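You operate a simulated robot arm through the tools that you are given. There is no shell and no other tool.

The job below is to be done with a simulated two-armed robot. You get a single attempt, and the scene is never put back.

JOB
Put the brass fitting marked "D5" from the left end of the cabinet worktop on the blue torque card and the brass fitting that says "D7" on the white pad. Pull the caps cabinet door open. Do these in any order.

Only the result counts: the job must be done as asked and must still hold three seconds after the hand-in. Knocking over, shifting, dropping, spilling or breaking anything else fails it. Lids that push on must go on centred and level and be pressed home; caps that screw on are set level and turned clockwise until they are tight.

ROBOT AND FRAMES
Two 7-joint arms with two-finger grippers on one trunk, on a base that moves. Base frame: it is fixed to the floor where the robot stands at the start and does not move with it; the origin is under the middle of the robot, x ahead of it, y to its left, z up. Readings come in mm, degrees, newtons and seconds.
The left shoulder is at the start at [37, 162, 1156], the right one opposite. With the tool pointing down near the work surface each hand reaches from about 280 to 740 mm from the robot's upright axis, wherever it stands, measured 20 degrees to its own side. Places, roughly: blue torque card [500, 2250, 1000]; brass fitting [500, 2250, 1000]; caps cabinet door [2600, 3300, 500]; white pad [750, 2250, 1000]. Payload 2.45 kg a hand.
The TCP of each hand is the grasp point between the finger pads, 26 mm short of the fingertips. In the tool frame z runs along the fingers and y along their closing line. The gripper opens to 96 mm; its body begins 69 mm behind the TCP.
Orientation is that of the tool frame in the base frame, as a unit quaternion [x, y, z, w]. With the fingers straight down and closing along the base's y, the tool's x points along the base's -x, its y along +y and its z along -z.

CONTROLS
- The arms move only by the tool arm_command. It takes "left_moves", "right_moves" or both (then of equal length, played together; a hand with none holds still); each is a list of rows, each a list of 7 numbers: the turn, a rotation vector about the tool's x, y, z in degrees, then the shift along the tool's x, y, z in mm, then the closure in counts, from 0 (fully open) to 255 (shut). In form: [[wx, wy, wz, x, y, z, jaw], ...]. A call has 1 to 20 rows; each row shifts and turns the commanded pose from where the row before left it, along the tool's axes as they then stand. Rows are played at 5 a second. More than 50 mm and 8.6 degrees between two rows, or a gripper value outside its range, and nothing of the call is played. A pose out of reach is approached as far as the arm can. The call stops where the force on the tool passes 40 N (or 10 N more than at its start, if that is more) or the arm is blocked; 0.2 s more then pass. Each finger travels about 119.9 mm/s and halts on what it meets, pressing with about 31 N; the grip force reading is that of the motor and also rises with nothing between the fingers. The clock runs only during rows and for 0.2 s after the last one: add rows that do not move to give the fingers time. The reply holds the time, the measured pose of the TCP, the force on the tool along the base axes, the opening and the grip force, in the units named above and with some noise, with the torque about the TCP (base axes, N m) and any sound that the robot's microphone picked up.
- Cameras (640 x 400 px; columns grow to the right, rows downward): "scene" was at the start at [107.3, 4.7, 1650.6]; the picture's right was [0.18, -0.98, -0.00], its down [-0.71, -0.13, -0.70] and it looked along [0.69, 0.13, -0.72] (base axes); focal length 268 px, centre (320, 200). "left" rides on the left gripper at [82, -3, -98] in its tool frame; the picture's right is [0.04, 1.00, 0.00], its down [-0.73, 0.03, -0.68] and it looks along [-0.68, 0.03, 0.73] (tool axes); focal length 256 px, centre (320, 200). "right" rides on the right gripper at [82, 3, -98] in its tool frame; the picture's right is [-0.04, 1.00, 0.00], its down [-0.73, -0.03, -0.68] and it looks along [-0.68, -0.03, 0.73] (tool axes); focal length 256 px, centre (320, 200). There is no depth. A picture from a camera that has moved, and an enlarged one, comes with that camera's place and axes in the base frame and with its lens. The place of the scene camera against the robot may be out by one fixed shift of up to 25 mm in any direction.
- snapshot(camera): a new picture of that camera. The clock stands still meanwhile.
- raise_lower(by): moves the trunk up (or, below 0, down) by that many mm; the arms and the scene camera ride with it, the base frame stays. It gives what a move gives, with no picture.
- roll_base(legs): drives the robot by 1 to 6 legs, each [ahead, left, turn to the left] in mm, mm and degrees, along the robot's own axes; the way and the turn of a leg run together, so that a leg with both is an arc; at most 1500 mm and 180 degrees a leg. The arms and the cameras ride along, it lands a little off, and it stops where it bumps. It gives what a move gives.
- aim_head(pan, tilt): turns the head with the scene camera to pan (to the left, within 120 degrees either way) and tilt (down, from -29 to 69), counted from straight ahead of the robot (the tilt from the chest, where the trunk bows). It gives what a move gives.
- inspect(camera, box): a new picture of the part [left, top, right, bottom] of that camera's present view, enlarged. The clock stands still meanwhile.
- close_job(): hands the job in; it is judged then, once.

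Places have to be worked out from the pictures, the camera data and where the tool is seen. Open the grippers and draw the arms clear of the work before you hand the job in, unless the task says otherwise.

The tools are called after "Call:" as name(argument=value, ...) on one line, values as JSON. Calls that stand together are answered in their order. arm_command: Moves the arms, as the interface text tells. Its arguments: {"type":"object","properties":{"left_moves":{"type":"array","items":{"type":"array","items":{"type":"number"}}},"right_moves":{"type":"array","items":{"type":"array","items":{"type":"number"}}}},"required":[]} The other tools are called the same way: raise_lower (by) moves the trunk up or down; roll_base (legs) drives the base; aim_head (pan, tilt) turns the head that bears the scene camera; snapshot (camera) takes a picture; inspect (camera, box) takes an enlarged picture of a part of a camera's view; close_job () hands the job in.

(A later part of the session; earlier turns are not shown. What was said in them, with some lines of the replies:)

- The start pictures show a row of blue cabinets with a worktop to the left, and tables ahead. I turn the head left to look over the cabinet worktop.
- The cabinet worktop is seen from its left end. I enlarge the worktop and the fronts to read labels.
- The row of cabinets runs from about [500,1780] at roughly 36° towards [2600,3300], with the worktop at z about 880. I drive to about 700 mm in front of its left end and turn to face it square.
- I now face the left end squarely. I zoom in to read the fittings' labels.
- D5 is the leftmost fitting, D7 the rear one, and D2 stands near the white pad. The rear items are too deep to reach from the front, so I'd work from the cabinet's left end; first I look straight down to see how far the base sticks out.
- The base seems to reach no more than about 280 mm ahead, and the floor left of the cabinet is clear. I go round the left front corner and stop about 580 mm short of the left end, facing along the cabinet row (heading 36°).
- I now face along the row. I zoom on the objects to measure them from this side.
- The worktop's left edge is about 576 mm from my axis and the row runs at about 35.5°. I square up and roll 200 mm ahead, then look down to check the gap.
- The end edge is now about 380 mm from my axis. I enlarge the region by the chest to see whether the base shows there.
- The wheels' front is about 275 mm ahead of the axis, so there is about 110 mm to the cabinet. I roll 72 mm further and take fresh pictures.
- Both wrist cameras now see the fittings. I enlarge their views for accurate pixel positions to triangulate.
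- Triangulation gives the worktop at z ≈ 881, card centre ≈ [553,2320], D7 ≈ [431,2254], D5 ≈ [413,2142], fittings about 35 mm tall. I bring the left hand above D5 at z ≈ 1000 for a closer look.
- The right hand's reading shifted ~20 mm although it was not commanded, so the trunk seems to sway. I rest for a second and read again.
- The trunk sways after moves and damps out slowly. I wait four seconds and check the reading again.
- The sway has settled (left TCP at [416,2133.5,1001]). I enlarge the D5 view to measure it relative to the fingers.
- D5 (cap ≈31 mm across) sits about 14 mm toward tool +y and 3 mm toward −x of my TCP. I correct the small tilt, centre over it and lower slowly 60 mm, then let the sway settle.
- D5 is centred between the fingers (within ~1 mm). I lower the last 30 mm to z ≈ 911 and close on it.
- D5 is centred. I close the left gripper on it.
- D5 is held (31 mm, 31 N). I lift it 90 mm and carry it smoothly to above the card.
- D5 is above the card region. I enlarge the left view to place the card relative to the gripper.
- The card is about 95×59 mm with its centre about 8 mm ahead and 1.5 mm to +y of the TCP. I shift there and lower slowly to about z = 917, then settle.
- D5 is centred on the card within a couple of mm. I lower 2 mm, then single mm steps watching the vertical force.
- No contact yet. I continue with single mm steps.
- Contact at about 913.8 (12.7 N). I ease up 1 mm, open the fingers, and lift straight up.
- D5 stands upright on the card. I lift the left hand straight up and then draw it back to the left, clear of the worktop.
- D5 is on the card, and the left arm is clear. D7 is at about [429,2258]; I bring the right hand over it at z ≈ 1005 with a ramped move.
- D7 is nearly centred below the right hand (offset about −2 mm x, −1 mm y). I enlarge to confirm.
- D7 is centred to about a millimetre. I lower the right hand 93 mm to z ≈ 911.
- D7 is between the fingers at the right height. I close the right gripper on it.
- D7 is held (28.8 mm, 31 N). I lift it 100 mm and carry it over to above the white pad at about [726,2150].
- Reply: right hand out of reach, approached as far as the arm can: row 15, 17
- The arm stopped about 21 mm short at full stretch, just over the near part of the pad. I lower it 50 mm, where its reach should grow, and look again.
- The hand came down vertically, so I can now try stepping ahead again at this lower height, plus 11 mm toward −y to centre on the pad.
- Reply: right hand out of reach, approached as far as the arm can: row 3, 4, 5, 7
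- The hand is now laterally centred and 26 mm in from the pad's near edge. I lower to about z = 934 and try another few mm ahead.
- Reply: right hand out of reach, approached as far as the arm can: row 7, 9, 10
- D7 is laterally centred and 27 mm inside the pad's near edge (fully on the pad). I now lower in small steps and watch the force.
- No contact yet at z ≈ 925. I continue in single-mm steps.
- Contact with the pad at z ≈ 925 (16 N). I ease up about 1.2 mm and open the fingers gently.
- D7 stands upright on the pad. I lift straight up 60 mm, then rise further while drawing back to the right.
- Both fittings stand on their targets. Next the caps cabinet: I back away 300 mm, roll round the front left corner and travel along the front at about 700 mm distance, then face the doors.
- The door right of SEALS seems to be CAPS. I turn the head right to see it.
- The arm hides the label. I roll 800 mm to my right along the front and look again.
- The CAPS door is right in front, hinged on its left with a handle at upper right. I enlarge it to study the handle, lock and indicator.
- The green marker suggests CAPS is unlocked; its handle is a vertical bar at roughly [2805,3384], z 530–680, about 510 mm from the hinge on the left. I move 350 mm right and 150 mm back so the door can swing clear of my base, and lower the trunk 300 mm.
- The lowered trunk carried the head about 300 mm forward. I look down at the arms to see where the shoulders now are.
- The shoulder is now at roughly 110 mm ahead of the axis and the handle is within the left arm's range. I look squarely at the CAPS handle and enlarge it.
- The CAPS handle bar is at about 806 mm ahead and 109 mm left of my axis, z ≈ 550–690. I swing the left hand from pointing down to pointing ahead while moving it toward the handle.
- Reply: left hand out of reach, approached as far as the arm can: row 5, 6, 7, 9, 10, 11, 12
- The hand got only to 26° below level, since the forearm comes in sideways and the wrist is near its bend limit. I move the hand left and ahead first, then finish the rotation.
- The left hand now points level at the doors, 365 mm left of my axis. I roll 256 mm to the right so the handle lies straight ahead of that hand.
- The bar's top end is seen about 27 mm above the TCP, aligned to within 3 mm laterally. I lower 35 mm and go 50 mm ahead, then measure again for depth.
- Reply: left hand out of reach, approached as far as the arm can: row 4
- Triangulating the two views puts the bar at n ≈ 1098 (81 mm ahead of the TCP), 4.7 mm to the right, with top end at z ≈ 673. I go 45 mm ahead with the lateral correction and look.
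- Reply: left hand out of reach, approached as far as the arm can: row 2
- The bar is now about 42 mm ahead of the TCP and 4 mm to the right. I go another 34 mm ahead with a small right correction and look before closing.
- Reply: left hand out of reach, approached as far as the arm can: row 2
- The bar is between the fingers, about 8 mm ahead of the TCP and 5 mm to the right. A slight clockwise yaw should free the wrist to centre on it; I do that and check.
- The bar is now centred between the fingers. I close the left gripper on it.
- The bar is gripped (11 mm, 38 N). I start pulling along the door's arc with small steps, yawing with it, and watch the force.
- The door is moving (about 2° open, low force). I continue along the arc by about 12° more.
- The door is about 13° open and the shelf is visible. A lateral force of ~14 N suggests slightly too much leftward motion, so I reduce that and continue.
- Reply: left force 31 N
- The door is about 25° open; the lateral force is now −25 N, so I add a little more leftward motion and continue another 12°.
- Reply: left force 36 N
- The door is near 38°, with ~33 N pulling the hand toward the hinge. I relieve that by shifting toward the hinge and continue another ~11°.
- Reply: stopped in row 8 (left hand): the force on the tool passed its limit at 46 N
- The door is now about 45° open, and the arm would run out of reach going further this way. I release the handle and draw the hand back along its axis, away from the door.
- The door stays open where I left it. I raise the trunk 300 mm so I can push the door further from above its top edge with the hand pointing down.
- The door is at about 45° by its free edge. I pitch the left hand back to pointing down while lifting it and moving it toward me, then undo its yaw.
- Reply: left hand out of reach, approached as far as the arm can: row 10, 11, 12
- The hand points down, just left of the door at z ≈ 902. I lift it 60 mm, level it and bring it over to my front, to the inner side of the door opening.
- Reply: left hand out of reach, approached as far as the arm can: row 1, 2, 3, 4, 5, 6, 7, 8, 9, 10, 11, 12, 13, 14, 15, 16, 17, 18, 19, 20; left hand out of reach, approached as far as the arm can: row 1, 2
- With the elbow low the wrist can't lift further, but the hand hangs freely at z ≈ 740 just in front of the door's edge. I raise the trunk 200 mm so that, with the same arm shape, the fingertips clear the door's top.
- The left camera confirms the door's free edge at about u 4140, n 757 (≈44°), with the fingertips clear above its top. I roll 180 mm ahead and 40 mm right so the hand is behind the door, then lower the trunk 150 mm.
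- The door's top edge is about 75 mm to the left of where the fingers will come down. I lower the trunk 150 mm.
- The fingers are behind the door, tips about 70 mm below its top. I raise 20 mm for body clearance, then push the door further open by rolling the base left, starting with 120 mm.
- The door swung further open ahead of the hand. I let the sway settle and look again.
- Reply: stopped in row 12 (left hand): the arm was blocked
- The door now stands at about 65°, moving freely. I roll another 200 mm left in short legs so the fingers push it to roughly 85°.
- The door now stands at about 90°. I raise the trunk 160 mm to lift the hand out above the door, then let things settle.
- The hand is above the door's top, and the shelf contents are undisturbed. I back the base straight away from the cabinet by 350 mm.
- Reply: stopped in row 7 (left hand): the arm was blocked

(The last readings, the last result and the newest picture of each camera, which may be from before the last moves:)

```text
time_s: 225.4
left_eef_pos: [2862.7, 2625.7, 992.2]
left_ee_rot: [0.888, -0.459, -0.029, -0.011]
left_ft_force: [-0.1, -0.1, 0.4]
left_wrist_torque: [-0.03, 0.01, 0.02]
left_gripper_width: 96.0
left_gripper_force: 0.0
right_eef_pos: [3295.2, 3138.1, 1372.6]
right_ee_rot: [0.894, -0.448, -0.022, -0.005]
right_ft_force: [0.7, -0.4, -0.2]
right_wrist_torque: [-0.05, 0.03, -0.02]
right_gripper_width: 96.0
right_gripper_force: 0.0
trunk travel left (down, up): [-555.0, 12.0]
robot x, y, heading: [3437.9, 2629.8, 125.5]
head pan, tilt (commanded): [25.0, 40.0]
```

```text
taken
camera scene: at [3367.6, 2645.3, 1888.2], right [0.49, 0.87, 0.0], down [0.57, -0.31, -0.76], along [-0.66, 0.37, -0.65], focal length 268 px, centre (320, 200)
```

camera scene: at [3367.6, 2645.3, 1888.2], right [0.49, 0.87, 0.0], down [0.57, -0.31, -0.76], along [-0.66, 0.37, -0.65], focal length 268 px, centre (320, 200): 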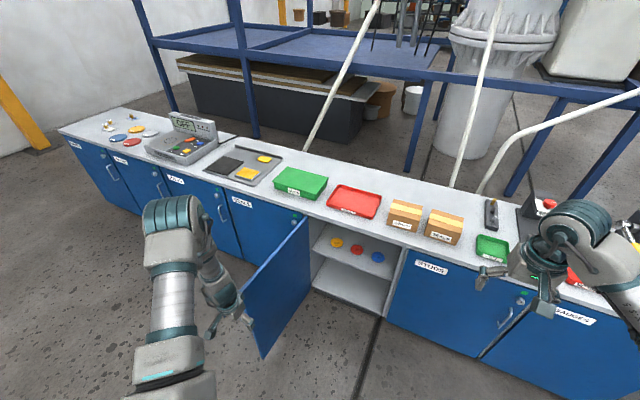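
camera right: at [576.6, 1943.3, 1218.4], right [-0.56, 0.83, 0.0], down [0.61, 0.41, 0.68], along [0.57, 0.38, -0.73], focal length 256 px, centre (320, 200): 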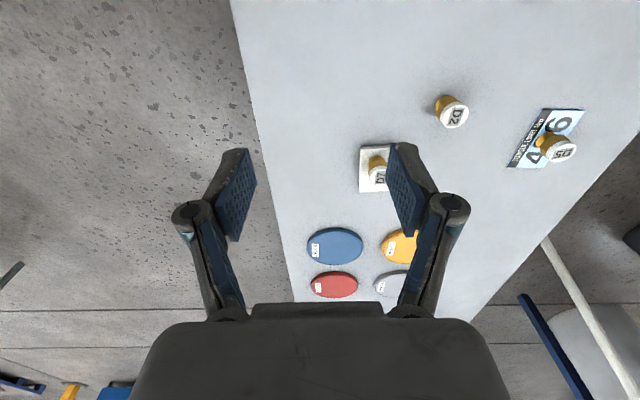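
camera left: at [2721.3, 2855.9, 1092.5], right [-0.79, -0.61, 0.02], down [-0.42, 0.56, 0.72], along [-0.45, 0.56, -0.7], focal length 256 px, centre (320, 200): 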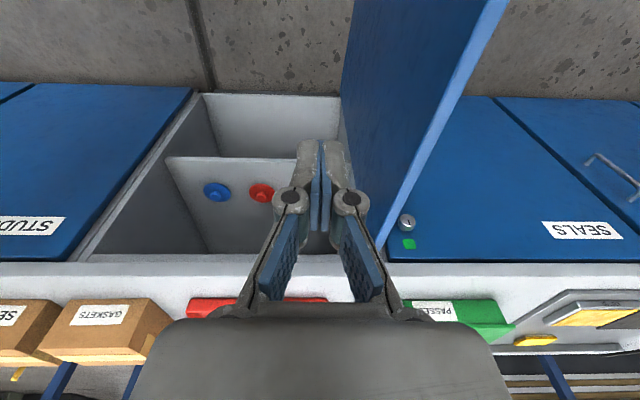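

The CAPS door stands at about 90°. I enlarge the far left end to verify the fittings still stand on card and pad, and check the door.

Call:
inspect(camera="scene", box=[60, 95, 220, 195])

Call:
inspect(camera="scene", box=[190, 180, 430, 370])

```text
4.00 times, centred on (140, 145) of scene
camera zoom: at [3367.6, 2645.3, 1888.2], right [0.49, 0.87, 0.0], down [0.57, -0.31, -0.76], along [-0.66, 0.37, -0.65], focal length 1074 px, centre (1040, 420)
```

zoom: 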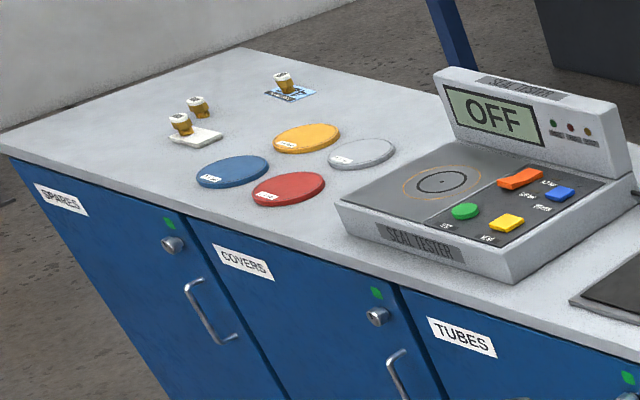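

```text
2.11 times, centred on (310, 275) of scene
camera zoom: at [3367.6, 2645.3, 1888.2], right [0.49, 0.87, 0.0], down [0.57, -0.31, -0.76], along [-0.66, 0.37, -0.65], focal length 565 px, centre (341, 42)
```

zoom: 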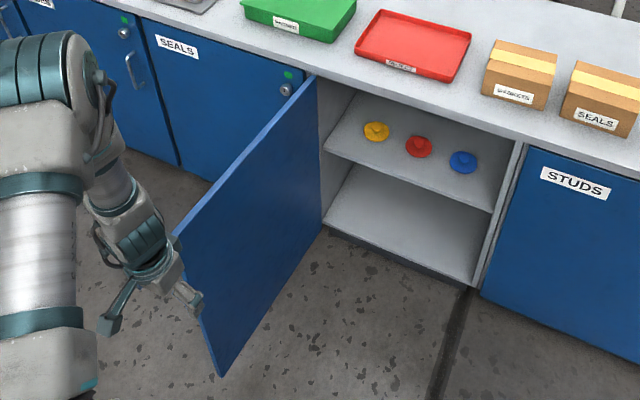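

Both fittings stand where they should, D2 and the rest are untouched, and the door is at about 90°. I back off another 300 mm so both arms are well clear, and take a last look.

Call:
roll_base(legs=[[-300, 0, 0]])

Call:
snapshot(camera="scene")

Call:
inspect(camera="scene", box=[60, 60, 260, 185])

```text
time_s: 227.4
left_eef_pos: [3044.8, 2388.5, 996.5]
left_ee_rot: [0.888, -0.458, -0.029, -0.008]
left_ft_force: [0.3, 1.0, -1.1]
left_wrist_torque: [-0.1, 0.03, -0.02]
left_gripper_width: 96.2
left_gripper_force: 0.1
right_eef_pos: [3477.7, 2905.4, 1369.3]
right_ee_rot: [0.893, -0.45, -0.023, -0.001]
right_ft_force: [0.7, 0.8, 0.1]
right_wrist_torque: [-0.06, 0.02, -0.02]
right_gripper_width: 96.0
right_gripper_force: 0.0
trunk travel left (down, up): [-555.0, 12.0]
robot x, y, heading: [3613.7, 2388.7, 126.1]
head pan, tilt (commanded): [25.0, 40.0]
```

```text
taken
camera scene: at [3558.6, 2419.3, 1888.5], right [0.49, 0.87, -0.01], down [0.56, -0.32, -0.76], along [-0.67, 0.37, -0.64], focal length 268 px, centre (320, 200)
```

scene: 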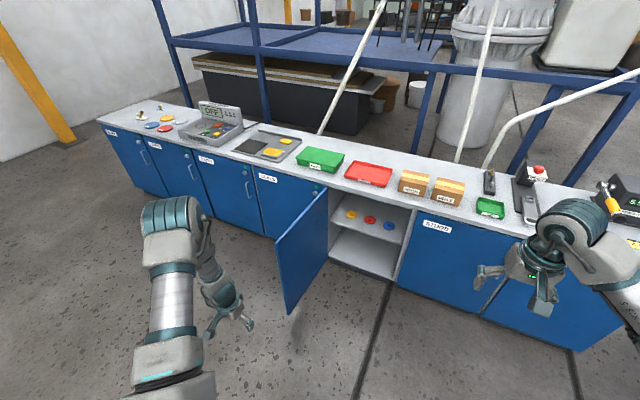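

```text
3.20 times, centred on (160, 122) of scene
camera zoom: at [3558.6, 2419.3, 1888.5], right [0.49, 0.87, -0.01], down [0.56, -0.32, -0.76], along [-0.67, 0.37, -0.64], focal length 859 px, centre (832, 448)
```

zoom: 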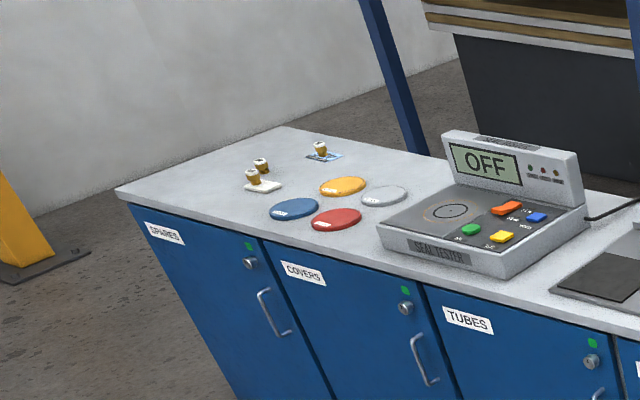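

Everything is in place: D5 is on the blue card, D7 is on the white pad, the caps door is open at about 90°, both grippers are open and the arms are clear. I hand the job in.

Call:
close_job()

```text
The job is handed in.
```

I did all three parts and handed the job in. I haven't seen the judge's result.

- **D5:** it stands upright on the blue torque card, within a couple of millimetres of the centre.
- **D7:** it stands upright on the white pad. The arm ran out of reach, so it sits about 16 mm short of the pad's centre, but all of it is on the pad.
- **Caps door:** it is open to about 90°. I pulled it by the handle to about 45°, then pushed it the rest of the way from the inside. It moves freely and stayed where I left it.

In the last pictures, fitting D2, the other things on the worktop and the shelf contents looked undisturbed. Both grippers are open and the robot is backed well clear of the cabinet.
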